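You operate a simulated robot arm through the tools that you are given. There is no shell and no other tool. Be economical: measure what you need, move in short steps, check, and stop when the job is done.

Carry out the task below with a simulated robot arm. There is one attempt and no reset: what you move stays moved.

TASK
Stand the relish jar beside the grey mug. It goes on the side that lies toward x -0.1, y +1.0 (a direction in the base frame), with about 3 cm between them.
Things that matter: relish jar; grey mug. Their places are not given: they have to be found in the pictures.

It is judged by the outcome, as a careful person would: the job done as asked, and still so three seconds after it is handed in. It fails if anything else is knocked over, pushed out of place, dropped, spilled or broken.

THE ROBOT
A 6-joint arm with a two-finger parallel gripper, fixed in place. Base frame: the origin is at the foot of the arm, x ahead of it, y to its left, z up; the work surface is at about z = 0.7. Lengths are in m, angles in degrees, forces in N, time in s.
With the tool pointing down near the work surface it reaches from about 0.22 to 0.62 m from the base axis. Its first joint turns from -66.0 to 66.0 degrees. Payload 2.7 kg.
Tool frame: the origin (TCP) lies between the finger pads and is the grasp point; the fingertips stand 0.023 m ahead of it; z points along the fingers, y is the line along which they close. The gripper opens to 0.094 m. The fingers are 0.038 m wide and 0.01 m thick; the gripper's body (0.054 by 0.096 m) begins 0.039 m behind the TCP.
Orientation is that of the tool frame in the base frame, as a unit quaternion [x, y, z, w]. With the fingers straight down and closing along the base's y, the tool's x points along the base's -x, its y along +y and its z along -z.

THE INTERFACE
- The arm moves only by the tool arm_command. Its argument "plan" is a list that holds one entry, the list of rows, each a list of 7 numbers: the shift along the tool's x, y, z in m, then the turn, a rotation vector about the tool's x, y, z in degrees, then the finger opening in m, from 0 to 0.094. In form: [[[x, y, z, ax, ay, az, gripper], ...]]. A call has 1 to 10 rows; each row shifts and turns the commanded pose from where the row before left it, along the tool's axes as they then stand. A row lasts 0.2 s, in which the tool goes at most 0.05 m and 8.6 degrees; a call with a longer step from one row to the next is refused whole, and so is a gripper value outside its range. A pose out of reach is approached as far as the arm can. The call stops where the force on the tool passes 40 N (or 10 N more than at its start, if that is more) or the arm is blocked; 0.2 s more then pass. The fingers move at their own pace (about 0.045 m/s each) and stop on an object; they squeeze with about 35 N. The grip force told is the motor's: it shows also when the fingers shut on nothing. Time passes only in rows, and 0.2 s behind the last, so rows that do not move let the fingers close. It gives the time, the measured TCP pose, the force on the tool (base axes), the opening and the grip force at its end, in the units of the frame above (readings bear some noise), and new pictures: "pictures" is both (left out), scene, wrist or none.
- Cameras (640 x 400 px; columns grow to the right, rows downward): "scene" is fixed at [0.0895, -0.4519, 1.3953]; the picture's right is [0.57, -0.82, 0.00], its down [-0.54, -0.37, -0.76] and it looks along [0.62, 0.43, -0.65] (base axes); focal length 345 px, centre (320, 200). "wrist" rides on the gripper at [-0.039, 0, -0.044] in the tool frame; the picture's right is [0.00, -1.00, 0.00], its down [0.97, 0.00, -0.24] and it looks along [0.24, 0.00, 0.97] (tool axes); focal length 218 px, centre (320, 200).
- point_at(camera, pixels): for up to 12 pixels [column, row] of the newest picture of that camera ("zoom" is the newest enlarged one), the place [x, y, z] in the base frame of the surface seen there, good to about 0.003 m. No time passes.
- close_up(camera, box): a new picture of the part [left, top, right, bottom] of that camera's present view, enlarged. No time passes.
- hand_in(): hands the job in; it is judged then, once.

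Work in short steps. Measure before you move; look again where a grasp or a placing could have gone wrong, and mend it. You have 60 turns and 100 pictures in all, the two below and enlarged ones among them. Open the gripper and draw the arm clear of the work before you hand the job in, unless the task says otherwise; then end with one line.

The tools are called after "Request:" as name(argument=value, ...) on one line, values as JSON. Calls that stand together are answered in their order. arm_command: Moves the arm, as the interface text tells. Its arguments: {"type":"object","properties":{"plan":{"type":"array"},"pictures":{"type":"string","enum":["both","scene","wrist","none"]}},"required":["plan"]} The other tools are called the same way: point_at (camera, pixels) gives the place of the surface under pixels of a picture; close_up (camera, box) takes an enlarged picture of a part of a camera's view; hand_in () hands the job in.

At the start:

```text
t: 0.0
tool_pos: [0.424, -0.0085, 0.9148]
ee_rot: [0.0, 1.0, 0.0, 0.0]
force: [-0.8, -0.4, 0.0]
finger_gap: 0.0941
grasp_force: 0.1
```

scene: 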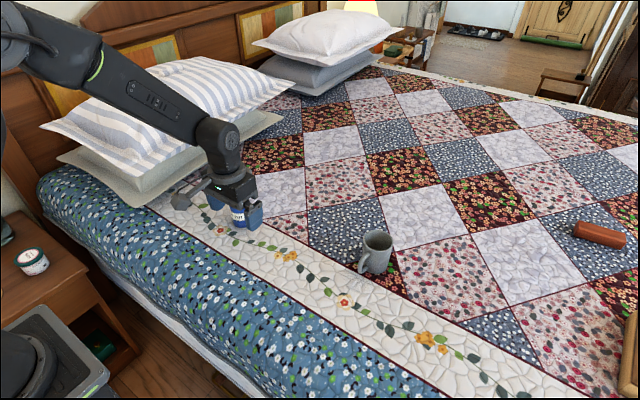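
wrist: 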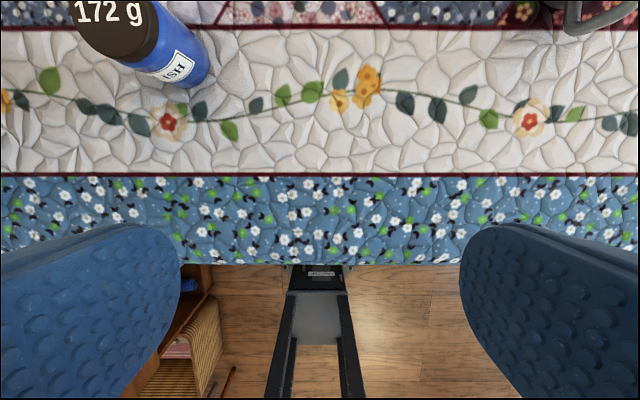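

I see a mug at (375,252), a blue jar near the gripper at (240,215), and another jar on the nightstand at (32,262). I'll enlarge these to read the labels.

Request:
close_up(camera="wrist", box=[60, 0, 260, 125])

Request:
close_up(camera="scene", box=[0, 220, 96, 280])

Request:
close_up(camera="scene", box=[160, 150, 448, 330])

Request:
point_at(camera="scene", pixels=[[375, 233], [375, 255], [373, 270], [355, 250], [395, 265], [340, 275], [253, 222], [239, 216], [32, 255], [320, 230], [410, 240], [340, 230]])

Request:
point_at(camera="wrist", pixels=[[110, 15], [100, 45], [150, 40], [175, 65], [200, 60], [205, 84], [190, 88], [240, 60], [160, 75], [215, 60], [570, 20], [600, 20]])

```text
3.20 times, centred on (160, 62) of wrist
```

zoom: 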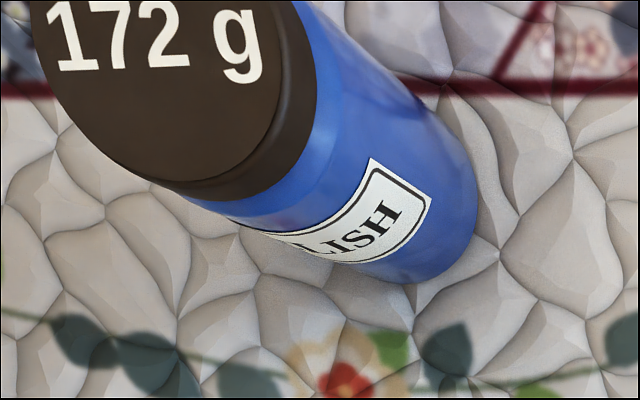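

```text
6.67 times, centred on (48, 250) of scene
```

zoom: 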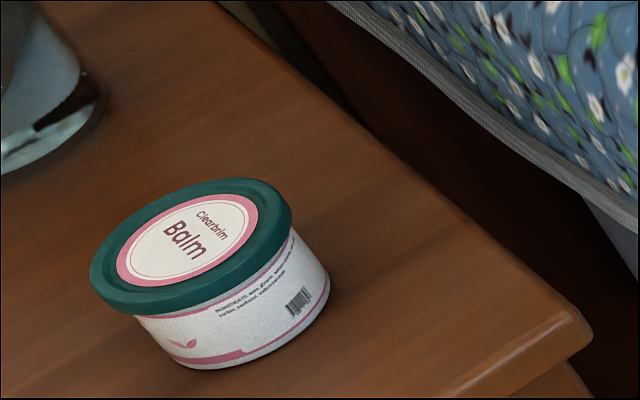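

```text
2.22 times, centred on (304, 240) of scene
```

zoom: 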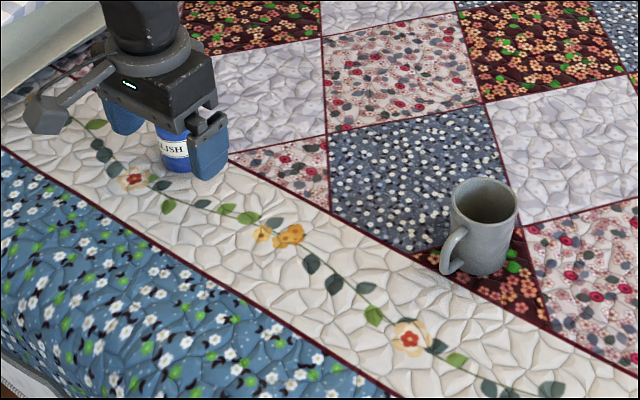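

```text
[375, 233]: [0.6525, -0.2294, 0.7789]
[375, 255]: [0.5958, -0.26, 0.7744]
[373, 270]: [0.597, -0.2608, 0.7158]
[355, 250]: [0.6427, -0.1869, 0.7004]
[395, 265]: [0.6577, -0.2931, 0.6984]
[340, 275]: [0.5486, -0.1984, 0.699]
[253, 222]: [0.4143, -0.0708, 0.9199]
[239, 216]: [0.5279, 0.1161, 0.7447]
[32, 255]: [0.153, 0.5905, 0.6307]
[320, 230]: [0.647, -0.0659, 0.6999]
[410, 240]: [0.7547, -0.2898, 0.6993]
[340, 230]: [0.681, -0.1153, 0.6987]
```

```text
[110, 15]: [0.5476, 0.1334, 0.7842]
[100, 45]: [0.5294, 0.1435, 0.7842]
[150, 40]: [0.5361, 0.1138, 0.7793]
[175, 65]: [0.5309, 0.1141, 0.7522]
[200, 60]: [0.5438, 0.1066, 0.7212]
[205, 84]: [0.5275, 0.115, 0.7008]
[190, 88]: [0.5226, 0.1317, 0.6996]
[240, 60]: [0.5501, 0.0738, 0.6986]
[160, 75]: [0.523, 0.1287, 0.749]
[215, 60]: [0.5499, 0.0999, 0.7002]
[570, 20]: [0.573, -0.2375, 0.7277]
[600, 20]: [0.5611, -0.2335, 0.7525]
```

The "RELISH" jar is the blue one at about (0.55, 0.135), with its top at 0.784. The mug is near (0.63, -0.25). I'll move above the jar to get a straight-down view.

Request:
arm_command(plan=[[[-0.0275, 0.035, 0, 0, 0, 0, 0.094], [-0.0275, 0.035, 0, 0, 0, 0, 0.094], [-0.0275, 0.035, 0, 0, 0, 0, 0.094], [-0.0275, 0.035, 0, 0, 0, 0, 0.094], [0, 0, 0, 0, 0, 0, 0.094]]])

```text
t: 1.2
tool_pos: [0.535, 0.1323, 0.9184]
ee_rot: [0.0, 1.0, 0.0, 0.0]
force: [-0.3, 0.0, 0.9]
finger_gap: 0.0938
grasp_force: 0.0
```

scene: 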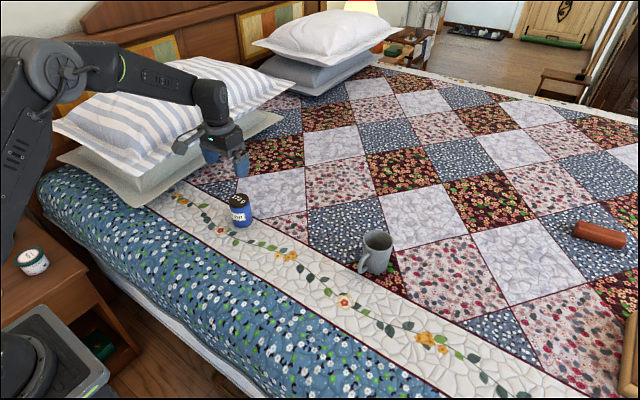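
wrist: 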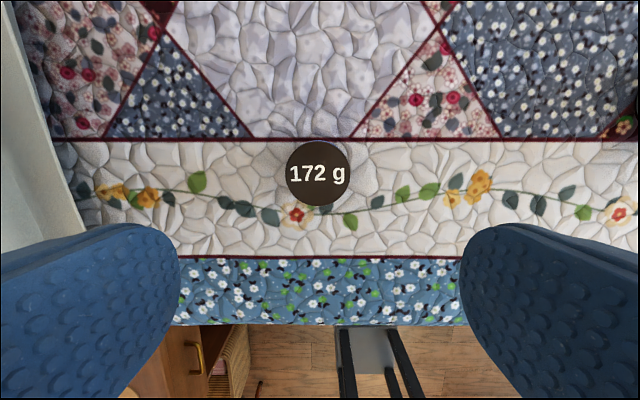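

The lid now spans columns 286–352 and rows 141–206 in the wrist view. I'll measure its edges and the mug rim.

Request:
point_at(camera="wrist", pixels=[[319, 174], [289, 174], [348, 174], [319, 144], [319, 203], [319, 130]])

Request:
close_up(camera="scene", box=[340, 220, 420, 270])

Request:
point_at(camera="zoom", pixels=[[190, 140], [440, 140], [320, 75], [310, 195], [260, 80], [390, 90], [140, 250], [150, 340], [400, 250], [240, 250], [200, 240], [155, 390]])

```text
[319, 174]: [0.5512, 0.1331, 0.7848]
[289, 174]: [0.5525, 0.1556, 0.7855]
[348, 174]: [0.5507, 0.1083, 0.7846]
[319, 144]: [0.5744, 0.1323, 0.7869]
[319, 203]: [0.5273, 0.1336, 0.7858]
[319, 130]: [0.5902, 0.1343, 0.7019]
```

```text
8.00 times, centred on (380, 245) of scene
```

zoom: 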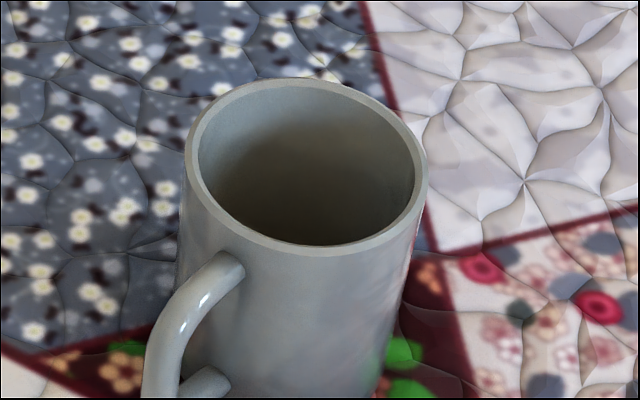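

```text
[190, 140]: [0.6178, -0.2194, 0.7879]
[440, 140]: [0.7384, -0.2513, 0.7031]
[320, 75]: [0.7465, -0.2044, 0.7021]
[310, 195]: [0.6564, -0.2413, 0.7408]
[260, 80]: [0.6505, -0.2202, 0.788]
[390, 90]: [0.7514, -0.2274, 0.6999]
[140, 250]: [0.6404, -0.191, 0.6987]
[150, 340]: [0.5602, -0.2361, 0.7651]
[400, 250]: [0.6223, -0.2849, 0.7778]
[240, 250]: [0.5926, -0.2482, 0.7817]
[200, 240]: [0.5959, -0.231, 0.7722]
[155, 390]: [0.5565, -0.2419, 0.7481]
```

Jar: centre (0.551, 0.133), diameter about 0.052, top 0.785. The placement lies near the edge of reach, so I'll go above it empty, to check reach and see the mug from above.

Request:
arm_command(plan=[[[-0.011, -0.0403, 0, 0, 0, 0, 0.094], [-0.011, -0.0403, 0, 0, 0, 0, 0.094], [-0.011, -0.0403, 0, 0, 0, 0, 0.094], [-0.011, -0.0403, 0, 0, 0, 0, 0.094], [-0.011, -0.0403, 0, 0, 0, 0, 0.094], [-0.011, -0.0403, 0, 0, 0, 0, 0.094], [-0.011, -0.0403, 0, 0, 0, 0, 0.094], [0, 0, 0.04, 0, 0, 0, 0.094], [0, 0, 0, 0, 0, 0, 0.094]]])

```text
t: 3.2
tool_pos: [0.6112, -0.1517, 0.874]
ee_rot: [0.0, 1.0, 0.001, 0.0]
force: [-0.1, 0.0, 0.4]
finger_gap: 0.0937
grasp_force: 0.1
```

scene: 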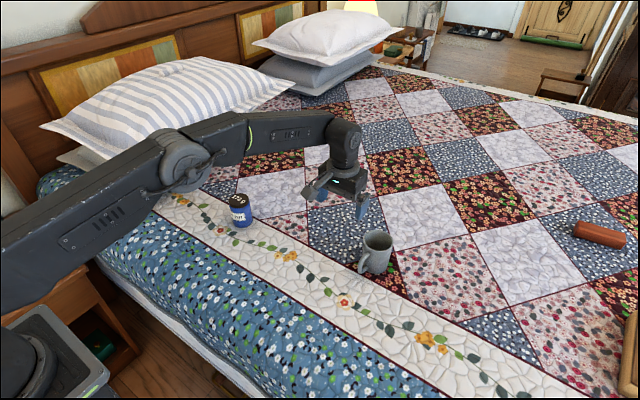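
wrist: 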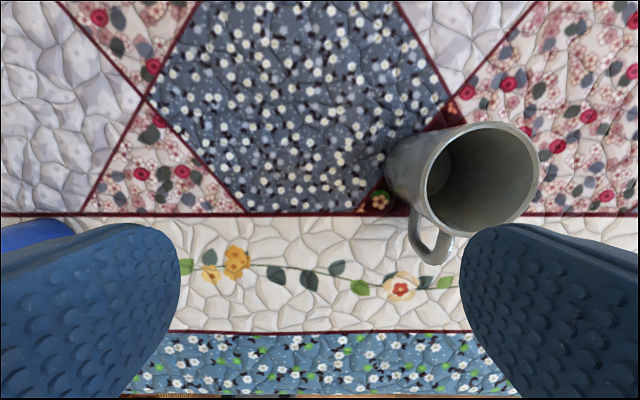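

The arm holds r=0.63 here. Now I'll measure the mug rim, which is centred near (482,178) in the wrist view.

Request:
close_up(camera="wrist", box=[368, 110, 560, 230])

Request:
point_at(camera="wrist", pixels=[[484, 124], [535, 160], [520, 138], [428, 180], [440, 148], [432, 210], [530, 200], [470, 234], [428, 250], [430, 262], [395, 160], [440, 250]])

```text
3.33 times, centred on (464, 170) of wrist
```

zoom: 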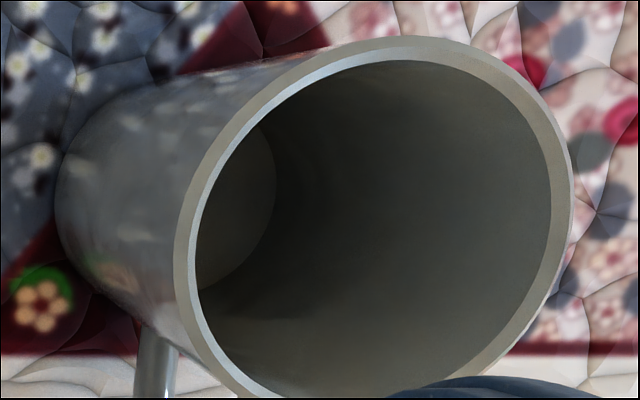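

```text
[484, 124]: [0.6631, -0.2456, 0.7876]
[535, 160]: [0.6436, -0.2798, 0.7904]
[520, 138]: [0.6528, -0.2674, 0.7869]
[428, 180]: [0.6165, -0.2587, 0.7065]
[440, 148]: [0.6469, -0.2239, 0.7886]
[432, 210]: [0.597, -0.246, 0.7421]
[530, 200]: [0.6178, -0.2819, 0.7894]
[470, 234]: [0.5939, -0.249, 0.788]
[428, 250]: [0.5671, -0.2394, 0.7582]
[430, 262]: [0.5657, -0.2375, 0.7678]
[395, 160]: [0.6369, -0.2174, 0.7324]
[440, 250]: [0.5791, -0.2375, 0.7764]
```

Mug: centre (0.629, -0.251), r≈0.035. That puts the jar target at about (0.620, -0.161). I'll test reach there empty, with the fingers narrowed.

Request:
arm_command(plan=[[[-0.009, -0.009, 0, 0, 0, 0, 0.06], [0, 0, 0, 0, 0, 0, 0.06], [0, 0, 0.03, 0, 0, 0, 0.06], [0, 0, 0.03, 0, 0, 0, 0.06], [0, 0, 0.03, 0, 0, 0, 0.06], [0, 0, 0.024, 0, 0, 0, 0.06], [0, 0, 0, 0, 0, 0, 0.06]]], pictures="scene")

```text
t: 4.8
tool_pos: [0.6133, -0.1578, 0.7645]
ee_rot: [-0.001, 1.0, 0.0, 0.0]
force: [-0.1, 0.1, 0.2]
finger_gap: 0.0599
grasp_force: 0.1
out of reach, approached as far as the arm can: row 6
```

scene: 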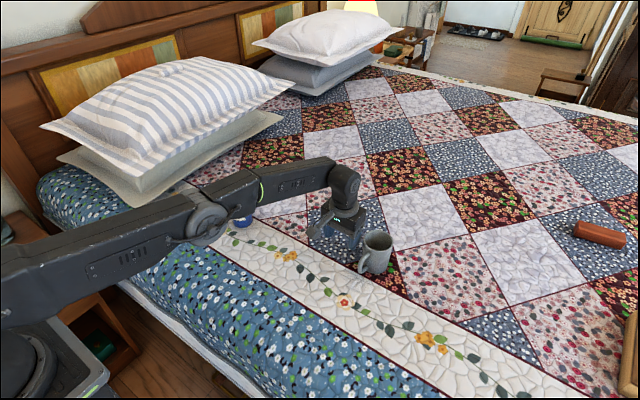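

Full depth fell 7 mm short. I'll grip the jar at TCP z≈0.768, with its centre 5 mm outboard of the TCP, which brings the target into reach. Now rising and returning to the jar.

Request:
arm_command(plan=[[[0, 0, -0.045, 0, 0, 0, 0.06], [0, 0, -0.045, 0, 0, 0, 0.06], [0, 0, -0.045, 0, 0, 0, 0.06], [0.01, 0.042, 0, 0, 0, 0, 0.09], [0.01, 0.042, 0, 0, 0, 0, 0.09], [0.01, 0.042, 0, 0, 0, 0, 0.09], [0.01, 0.042, 0, 0, 0, 0, 0.09], [0.01, 0.042, 0, 0, 0, 0, 0.09], [0.01, 0.042, 0, 0, 0, 0, 0.09], [0.01, 0.042, 0, 0, 0, 0, 0.09]]], pictures="wrist")

```text
t: 7.0
tool_pos: [0.5465, 0.1323, 0.8946]
ee_rot: [0.0, 1.0, 0.0, 0.0]
force: [0.4, 0.1, -0.2]
finger_gap: 0.09
grasp_force: 0.1
```

wrist: 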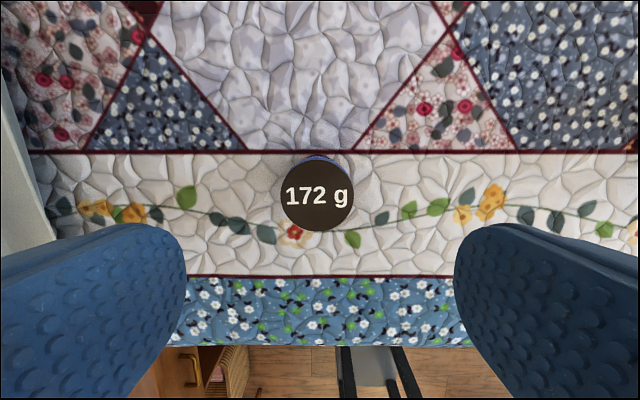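

The TCP is at (0.5465, 0.132), so the jar sits about 4.5 mm outboard as planned. I'll descend to z≈0.768 and close.

Request:
arm_command(plan=[[[0, 0, 0.04, 0, 0, 0, 0.09], [0, 0, 0.04, 0, 0, 0, 0.09], [0, 0, 0.03, 0, 0, 0, 0.09], [0, 0, 0.017, 0, 0, 0, 0.09], [0, 0, 0, 0, 0, 0, 0.09], [0, 0, 0, 0, 0, 0, 0.04], [0, 0, 0, 0, 0, 0, 0.04], [0, 0, 0, 0, 0, 0, 0.04], [0, 0, 0, 0, 0, 0, 0.04], [0, 0, 0, 0, 0, 0, 0.04]]])

```text
t: 9.2
tool_pos: [0.5464, 0.1331, 0.7681]
ee_rot: [0.0, 1.0, -0.001, 0.0]
force: [0.8, 0.2, 0.6]
finger_gap: 0.0552
grasp_force: 34.9
```

scene: 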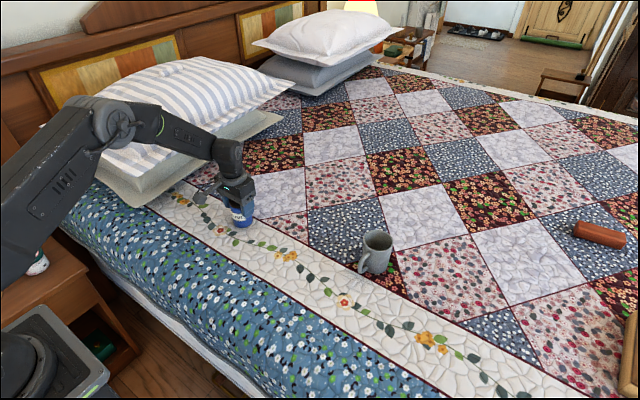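
wrist: 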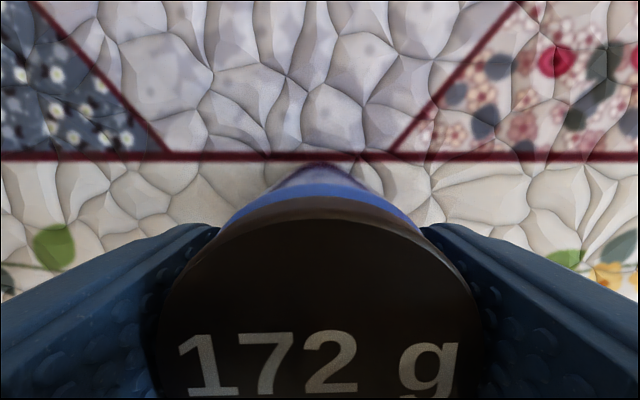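

The grip is firm: gap 0.055, 35 N. I'll lift 0.10 m gently and check.

Request:
arm_command(plan=[[[0, 0, -0.015, 0, 0, 0, 0.04], [0, 0, -0.025, 0, 0, 0, 0.04], [0, 0, -0.03, 0, 0, 0, 0.04], [0, 0, -0.03, 0, 0, 0, 0.04], [0, 0, 0, 0, 0, 0, 0.04]]])

```text
t: 10.4
tool_pos: [0.5413, 0.1318, 0.8699]
ee_rot: [0.0, 1.0, 0.0, 0.0]
force: [0.2, 0.3, -0.9]
finger_gap: 0.0399
grasp_force: 0.1
```

scene: 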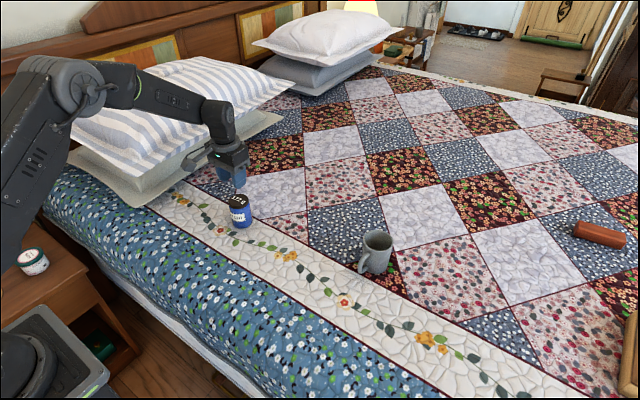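
wrist: 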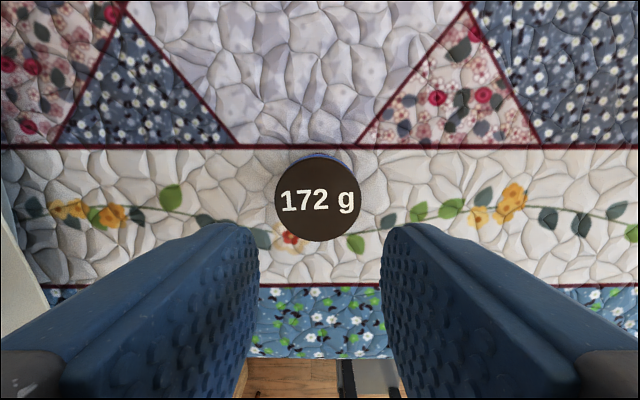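

The jar slipped out of the high grip and still stands. I'll look at its shape and position before regripping lower.

Request:
close_up(camera="scene", box=[200, 180, 280, 230])

Request:
point_at(camera="wrist", pixels=[[318, 199], [280, 199], [357, 199], [318, 160], [318, 238]])

Request:
point_at(camera="zoom", pixels=[[230, 170], [410, 170], [250, 240], [420, 240], [290, 370], [420, 340], [320, 200], [330, 240], [340, 290], [350, 340], [350, 370], [352, 385]])

```text
8.00 times, centred on (240, 205) of scene
```

zoom: 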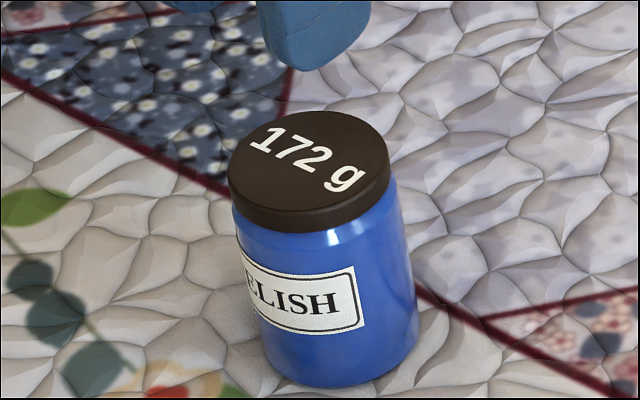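

```text
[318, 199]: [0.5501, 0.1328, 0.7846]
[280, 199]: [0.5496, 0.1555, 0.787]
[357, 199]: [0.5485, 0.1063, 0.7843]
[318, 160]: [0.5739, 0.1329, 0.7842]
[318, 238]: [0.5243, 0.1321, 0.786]
```

```text
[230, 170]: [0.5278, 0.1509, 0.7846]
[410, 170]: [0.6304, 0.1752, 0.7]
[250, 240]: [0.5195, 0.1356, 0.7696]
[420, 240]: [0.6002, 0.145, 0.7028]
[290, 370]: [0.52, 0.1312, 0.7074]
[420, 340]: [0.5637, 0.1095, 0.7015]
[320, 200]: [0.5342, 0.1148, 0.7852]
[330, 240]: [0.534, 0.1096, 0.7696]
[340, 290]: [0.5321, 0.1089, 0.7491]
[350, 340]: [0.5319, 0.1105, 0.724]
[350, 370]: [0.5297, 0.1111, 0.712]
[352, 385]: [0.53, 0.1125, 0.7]
```

The jar hasn't moved: centre (0.550, 0.132), body diameter 0.055, narrower lid above z 0.769. I had gripped at the lid step. I'll tilt the tool 10° outward, which also buys reach, and grip lower on the body.

Request:
arm_command(plan=[[[0, 0, 0, 0, -5, 0, 0.09], [0, 0, 0, 0, -5, 0, 0.09], [0, 0, 0, 0, 0, 0, 0.09], [0, 0, 0, 0, 0, 0, 0.09]]], pictures="none")

```text
t: 11.4
tool_pos: [0.5439, 0.1345, 0.8703]
ee_rot: [0.001, 0.996, -0.001, 0.087]
force: [0.1, -0.7, 0.2]
finger_gap: 0.0901
grasp_force: 0.1
```

Tilt is outward as intended. Now I'll descend vertically to TCP (0.550, 0.1325, 0.755), pause, then close.

Request:
arm_command(plan=[[[-0.0059, -0.002, 0.001, 0, 0, 0, 0.09], [0.005, 0, 0.0284, 0, 0, 0, 0.09], [0.005, 0, 0.0284, 0, 0, 0, 0.09], [0.005, 0, 0.0284, 0, 0, 0, 0.09], [0.005, 0, 0.0284, 0, 0, 0, 0.09], [0, 0, 0, 0, 0, 0, 0.09]]])

```text
t: 12.8
tool_pos: [0.5523, 0.133, 0.7514]
ee_rot: [0.0, 0.996, 0.001, 0.088]
force: [0.1, -0.5, 0.0]
finger_gap: 0.0902
grasp_force: 0.0
```

scene: 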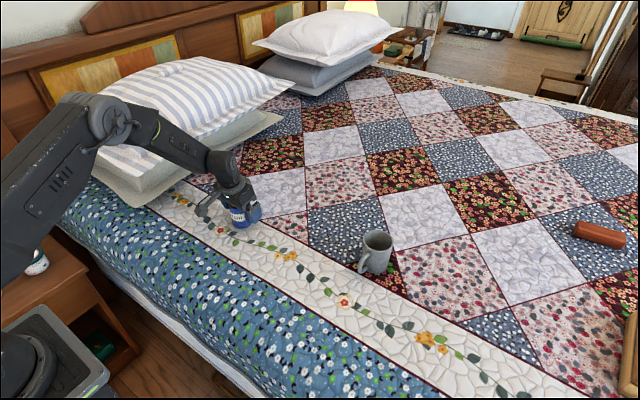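
wrist: 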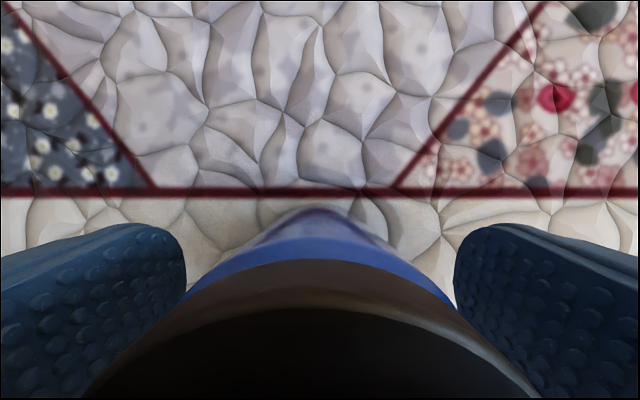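

No contact, z≈0.752. I'll close fully, then lift slowly by 2 cm.

Request:
arm_command(plan=[[[0, 0, 0, 0, 0, 0, 0.0], [0, 0, 0, 0, 0, 0, 0.0], [0, 0, 0, 0, 0, 0, 0.0], [0, 0, 0, 0, 0, 0, 0.0], [0, 0, 0, 0, 0, 0, 0.0], [-0.001, 0, -0.005, 0, 0, 0, 0.0], [-0.001, 0, -0.005, 0, 0, 0, 0.0], [-0.001, 0, -0.005, 0, 0, 0, 0.0], [-0.001, 0, -0.005, 0, 0, 0, 0.0]]])

```text
t: 14.8
tool_pos: [0.5508, 0.1338, 0.7728]
ee_rot: [0.0, 0.996, -0.001, 0.087]
force: [0.1, 0.0, -2.0]
finger_gap: 0.0552
grasp_force: 35.3
```

scene: 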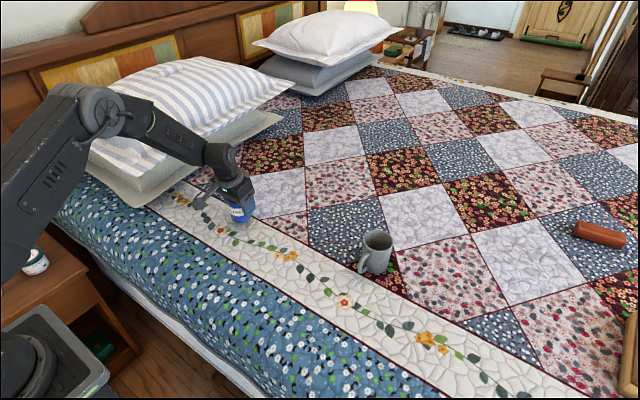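
wrist: 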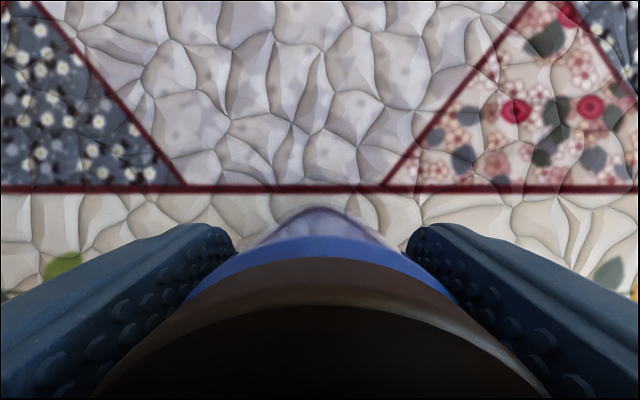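

The jar is held (force −2 N). I'll lift another 5 cm gently and check for slip.

Request:
arm_command(plan=[[[-0.0017, 0, -0.01, 0, 0, 0, 0.0], [-0.0017, 0, -0.01, 0, 0, 0, 0.0], [-0.0017, 0, -0.01, 0, 0, 0, 0.0], [-0.0017, 0, -0.01, 0, 0, 0, 0.0], [-0.0017, 0, -0.01, 0, 0, 0, 0.0], [0, 0, 0, 0, 0, 0, 0]]])

Request:
close_up(camera="scene", box=[190, 160, 286, 220])

Request:
point_at(camera="wrist", pixels=[[319, 380], [319, 330], [319, 300]])

```text
t: 16.2
tool_pos: [0.5527, 0.1333, 0.8256]
ee_rot: [0.001, 0.996, 0.001, 0.086]
force: [0.3, 0.9, -2.5]
finger_gap: 0.0556
grasp_force: 35.0
```

scene: 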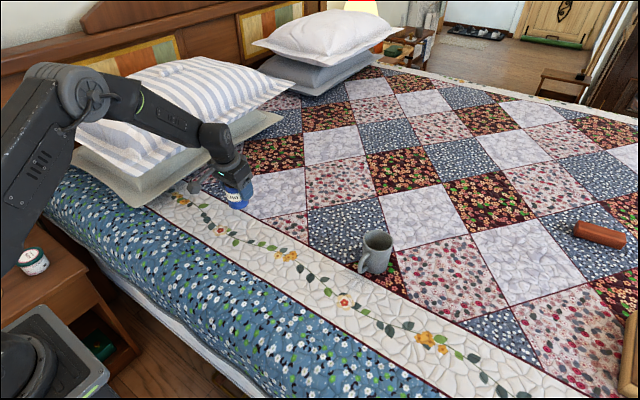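
wrist: 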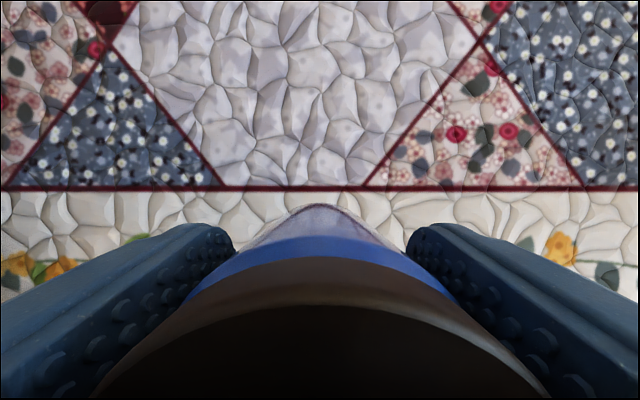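

```text
6.67 times, centred on (238, 190) of scene
```

zoom: 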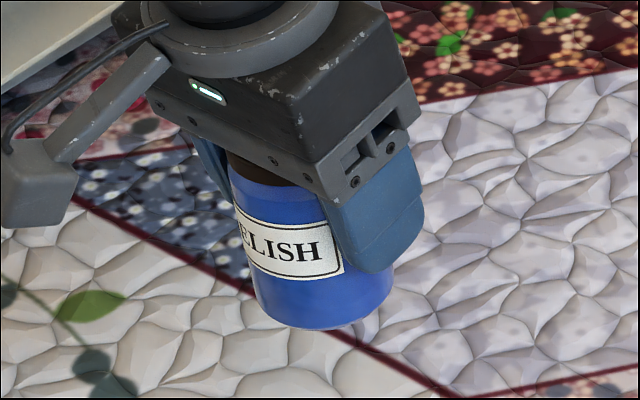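

```text
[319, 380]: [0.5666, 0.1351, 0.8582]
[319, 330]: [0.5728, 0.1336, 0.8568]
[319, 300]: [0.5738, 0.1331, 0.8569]
```

No slip and the jar is upright (lid at 0.857, bottom at about 0.772). I'll carry it to above the target (0.620, -0.159).

Request:
arm_command(plan=[[[-0.0068, -0.0292, 0.0012, 0, 0, 0, 0.0], [-0.0068, -0.0292, 0.0012, 0, 0, 0, 0.0], [-0.0068, -0.0292, 0.0012, 0, 0, 0, 0.0], [-0.0068, -0.0292, 0.0012, 0, 0, 0, 0.0], [-0.0068, -0.0292, 0.0012, 0, 0, 0, 0.0], [-0.0068, -0.0292, 0.0012, 0, 0, 0, 0.0], [-0.0068, -0.0292, 0.0012, 0, 0, 0, 0.0], [-0.0068, -0.0292, 0.0012, 0, 0, 0, 0.0], [-0.0068, -0.0292, 0.0012, 0, 0, 0, 0.0], [-0.0068, -0.0292, 0.0012, 0, 0, 0, 0.0]]])

Request:
point_at(camera="wrist", pixels=[[319, 380], [319, 330], [319, 300]])

```text
t: 18.4
tool_pos: [0.6234, -0.1566, 0.8254]
ee_rot: [0.0, 0.996, 0.0, 0.088]
force: [0.0, -0.2, -2.2]
finger_gap: 0.0548
grasp_force: 34.9
```

scene: 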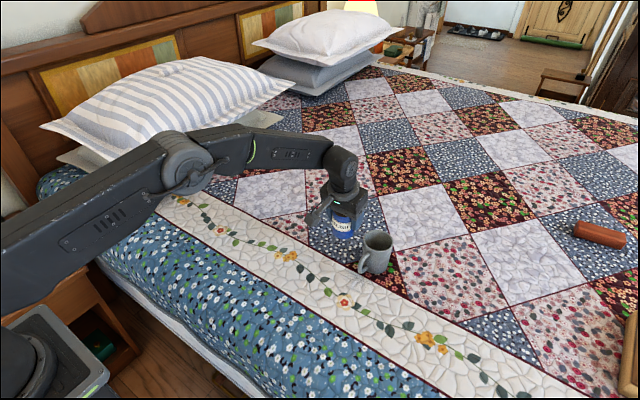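
wrist: 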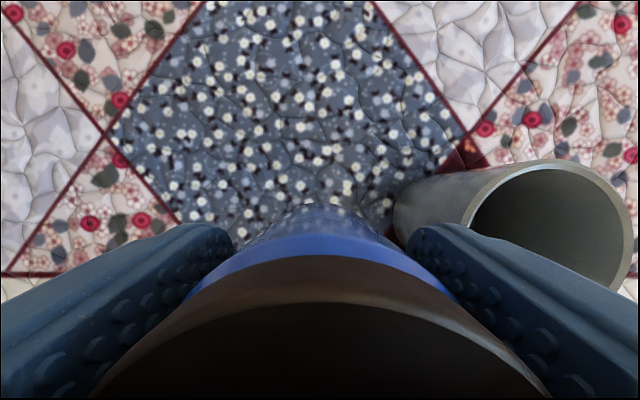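

```text
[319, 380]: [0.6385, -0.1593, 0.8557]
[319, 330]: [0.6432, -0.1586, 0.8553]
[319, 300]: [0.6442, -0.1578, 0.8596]
```

The jar is about (0.620, -0.1585), bottom ≈0.771. I'll lower it vertically about 7 cm, slowing near the end.

Request:
arm_command(plan=[[[0.00353, 0, 0.02, 0, 0, 0, 0.0], [0.00353, 0, 0.02, 0, 0, 0, 0.0], [0.00264, 0, 0.015, 0, 0, 0, 0.0], [0.0015, 0, 0.0085, 0, 0, 0, 0.0], [0.0005, 0, 0.003, 0, 0, 0, 0.0], [0.0003, 0, 0.0015, 0, 0, 0, 0.0], [0, 0, 0, 0, 0, 0, 0]]])

Request:
close_up(camera="scene", box=[300, 190, 412, 260])

Request:
point_at(camera="wrist", pixels=[[319, 380], [319, 330], [319, 310]])

```text
t: 20.0
tool_pos: [0.6207, -0.1575, 0.7557]
ee_rot: [0.0, 0.996, 0.0, 0.086]
force: [-0.1, 0.7, -2.4]
finger_gap: 0.0551
grasp_force: 34.5
```

scene: 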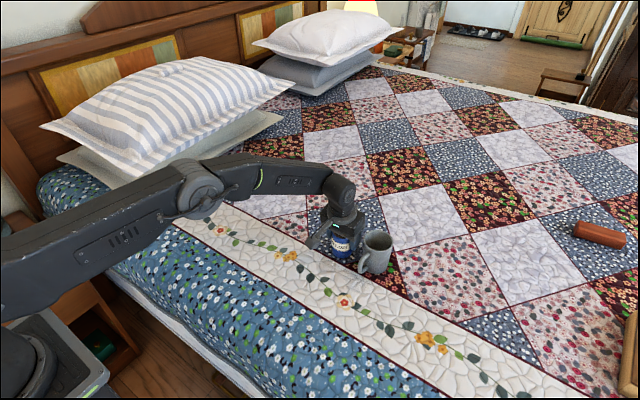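
wrist: 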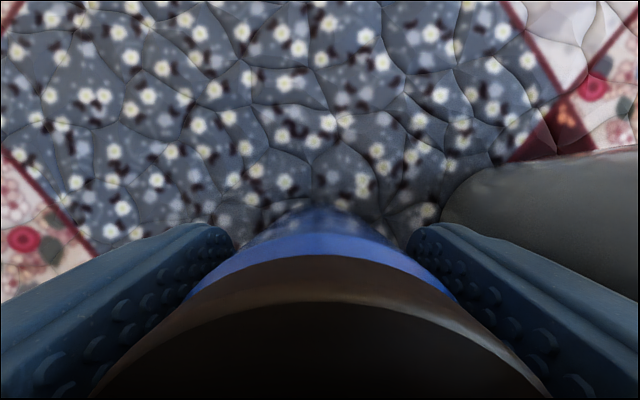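

```text
5.71 times, centred on (356, 225) of scene
```

zoom: 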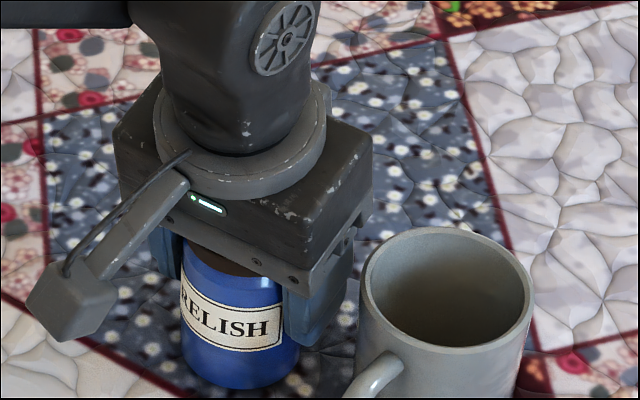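

```text
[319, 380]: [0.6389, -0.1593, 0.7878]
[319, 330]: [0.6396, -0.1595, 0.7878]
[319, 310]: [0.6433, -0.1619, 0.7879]
```

Force is still −2.4 N and the lid is at 0.788, so about 2–3 mm remain. I'll lower in 1 mm steps until contact.

Request:
arm_command(plan=[[[0.0002, 0, 0.001, 0, 0, 0, 0.0], [0.0002, 0, 0.001, 0, 0, 0, 0.0], [0, 0, 0, 0, 0, 0, 0]]], pictures="none")

```text
t: 20.8
tool_pos: [0.6207, -0.1581, 0.7551]
ee_rot: [0.001, 0.996, 0.0, 0.088]
force: [0.3, 0.0, -1.9]
finger_gap: 0.0549
grasp_force: 34.6
```

Request:
arm_command(plan=[[[0.0002, 0, 0.001, 0, 0, 0, 0.0], [0.0002, 0, 0.001, 0, 0, 0, 0.0], [0, 0, 0, 0, 0, 0, 0]]], pictures="wrist")

Request:
point_at(camera="wrist", pixels=[[319, 380], [319, 350], [319, 330], [319, 310]])

```text
t: 21.6
tool_pos: [0.6207, -0.1581, 0.7545]
ee_rot: [0.0, 0.996, 0.0, 0.087]
force: [-0.4, 0.4, -1.2]
finger_gap: 0.0551
grasp_force: 35.0
```

wrist: 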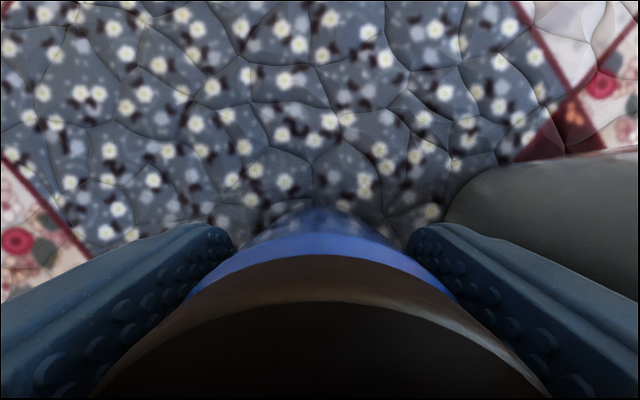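

```text
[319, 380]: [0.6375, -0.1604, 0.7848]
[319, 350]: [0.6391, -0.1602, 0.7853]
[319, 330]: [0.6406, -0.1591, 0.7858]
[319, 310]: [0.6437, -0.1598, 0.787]
```

The lid is at 0.785 and the force is easing (−1.2 N), so contact is close. A couple more mm.

Request:
arm_command(plan=[[[0.0002, 0, 0.001, 0, 0, 0, 0.0], [0, 0, 0, 0, 0, 0, 0]]], pictures="none")

```text
t: 22.2
tool_pos: [0.621, -0.1592, 0.7526]
ee_rot: [0.0, 0.996, 0.001, 0.088]
force: [0.1, 2.7, 3.6]
finger_gap: 0.055
grasp_force: 35.3
```

Contact is now +3.6 N. I'll release to 0.074 and check before withdrawing.

Request:
arm_command(plan=[[[0, 0, 0, 0, 0, 0, 0.06], [0, 0, 0, 0, 0, 0, 0.066], [0, 0, 0, 0, 0, 0, 0.074], [0, 0, 0, 0, 0, 0, 0.074]]])

```text
t: 23.2
tool_pos: [0.6209, -0.1588, 0.7522]
ee_rot: [0.0, 0.996, 0.0, 0.086]
force: [0.6, -0.2, -0.4]
finger_gap: 0.074
grasp_force: 0.1
```

scene: 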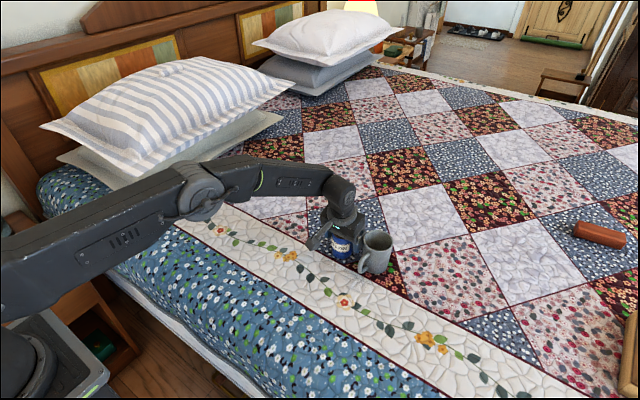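
wrist: 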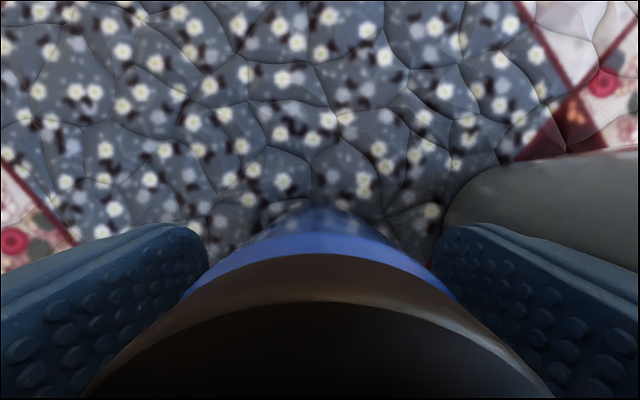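

Released, and the jar is standing free. I'll withdraw straight up, then move off to the left and look.

Request:
arm_command(plan=[[[-0.0017, 0, -0.01, 0, 0, 0, 0.074], [-0.0035, 0, -0.02, 0, 0, 0, 0.074], [-0.0035, 0, -0.02, 0, 0, 0, 0.074], [-0.005, 0, -0.03, 0, 0, 0, 0.074], [-0.005, 0, -0.03, 0, 0, 0, 0.074], [0, 0, -0.03, 0, 0, 0, 0.074], [0.03, 0.02, 0, 0, 0, 0, 0.074], [0.03, 0.02, 0, 0, 0, 0, 0.074], [0.0, 0.0, 0, 0, 0, 0, 0.074]]])

Request:
close_up(camera="scene", box=[316, 205, 412, 280])

```text
t: 25.2
tool_pos: [0.5552, -0.1194, 0.8819]
ee_rot: [-0.001, 0.996, 0.0, 0.087]
force: [0.0, 0.3, 0.3]
finger_gap: 0.0742
grasp_force: 0.0
```

scene: 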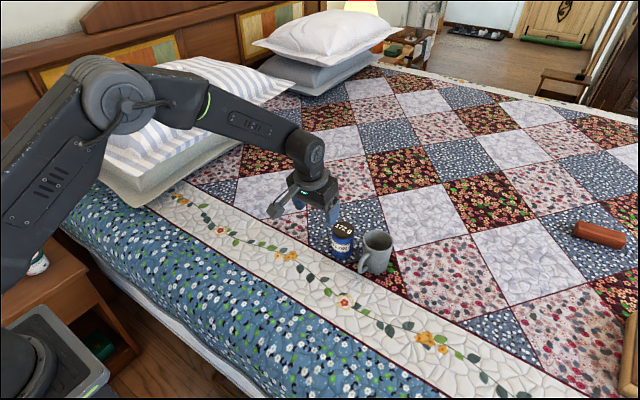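
wrist: 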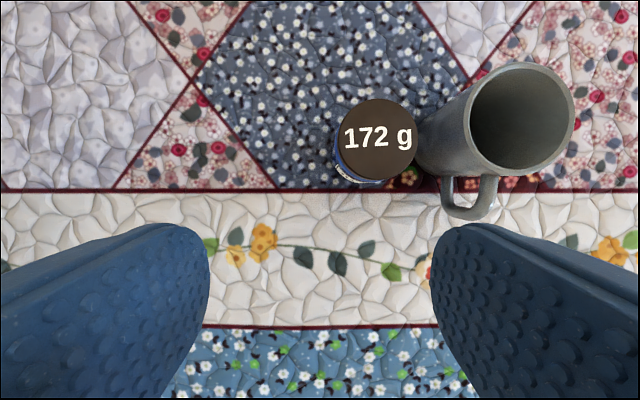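

```text
5.33 times, centred on (364, 242) of scene
```

zoom: 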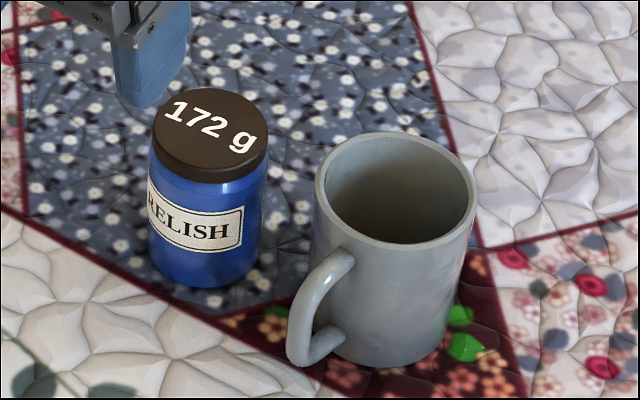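

Both stand upright. Checking the final positions of the jar lid (centre about (377,139)) and the mug rim.

Request:
point_at(camera="wrist", pixels=[[377, 139], [377, 101], [377, 177], [339, 139], [414, 139], [520, 66], [520, 175], [467, 120], [571, 120], [535, 70], [425, 140]])

```text
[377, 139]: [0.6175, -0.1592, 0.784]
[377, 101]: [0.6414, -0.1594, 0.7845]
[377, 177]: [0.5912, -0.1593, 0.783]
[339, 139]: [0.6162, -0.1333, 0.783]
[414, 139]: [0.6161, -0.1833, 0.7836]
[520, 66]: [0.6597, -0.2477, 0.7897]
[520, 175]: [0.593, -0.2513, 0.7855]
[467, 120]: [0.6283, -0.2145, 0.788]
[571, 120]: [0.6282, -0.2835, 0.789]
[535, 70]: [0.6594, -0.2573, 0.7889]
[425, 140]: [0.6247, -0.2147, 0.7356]
```

Jar is at (0.617, -0.159) and the mug at (0.627, -0.249). The gap is about 2.8 cm and the direction (-0.11, 1.0), so the placement is good. I'll draw the arm further clear.

Request:
arm_command(plan=[[[0.02, 0.02, -0.02, 0, 0, 0, 0.09], [0.03, 0.03, -0.02, 0, 0, 0, 0.09], [0.03, 0.03, 0, 0, 0, 0, 0.09], [0.03, 0.03, 0, 0, 0, 0, 0.09], [0, 0, 0, 0, 0, 0, 0.09]]], pictures="scene")

```text
t: 26.4
tool_pos: [0.4402, -0.0073, 0.9025]
ee_rot: [0.0, 0.996, 0.0, 0.088]
force: [0.6, 0.3, -0.3]
finger_gap: 0.0901
grasp_force: 0.0
```

scene: 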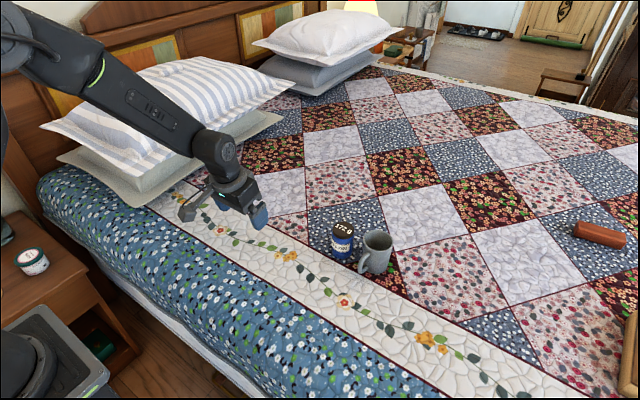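

The arm is clear, and the jar and mug are both standing. Handing in.

Request:
hand_in()

```text
The job is handed in.
```

The relish jar stands upright beside the grey mug, on the side asked for, with a gap of about 2.8 cm; my first grip slipped, but the jar stayed standing and nothing else was moved.
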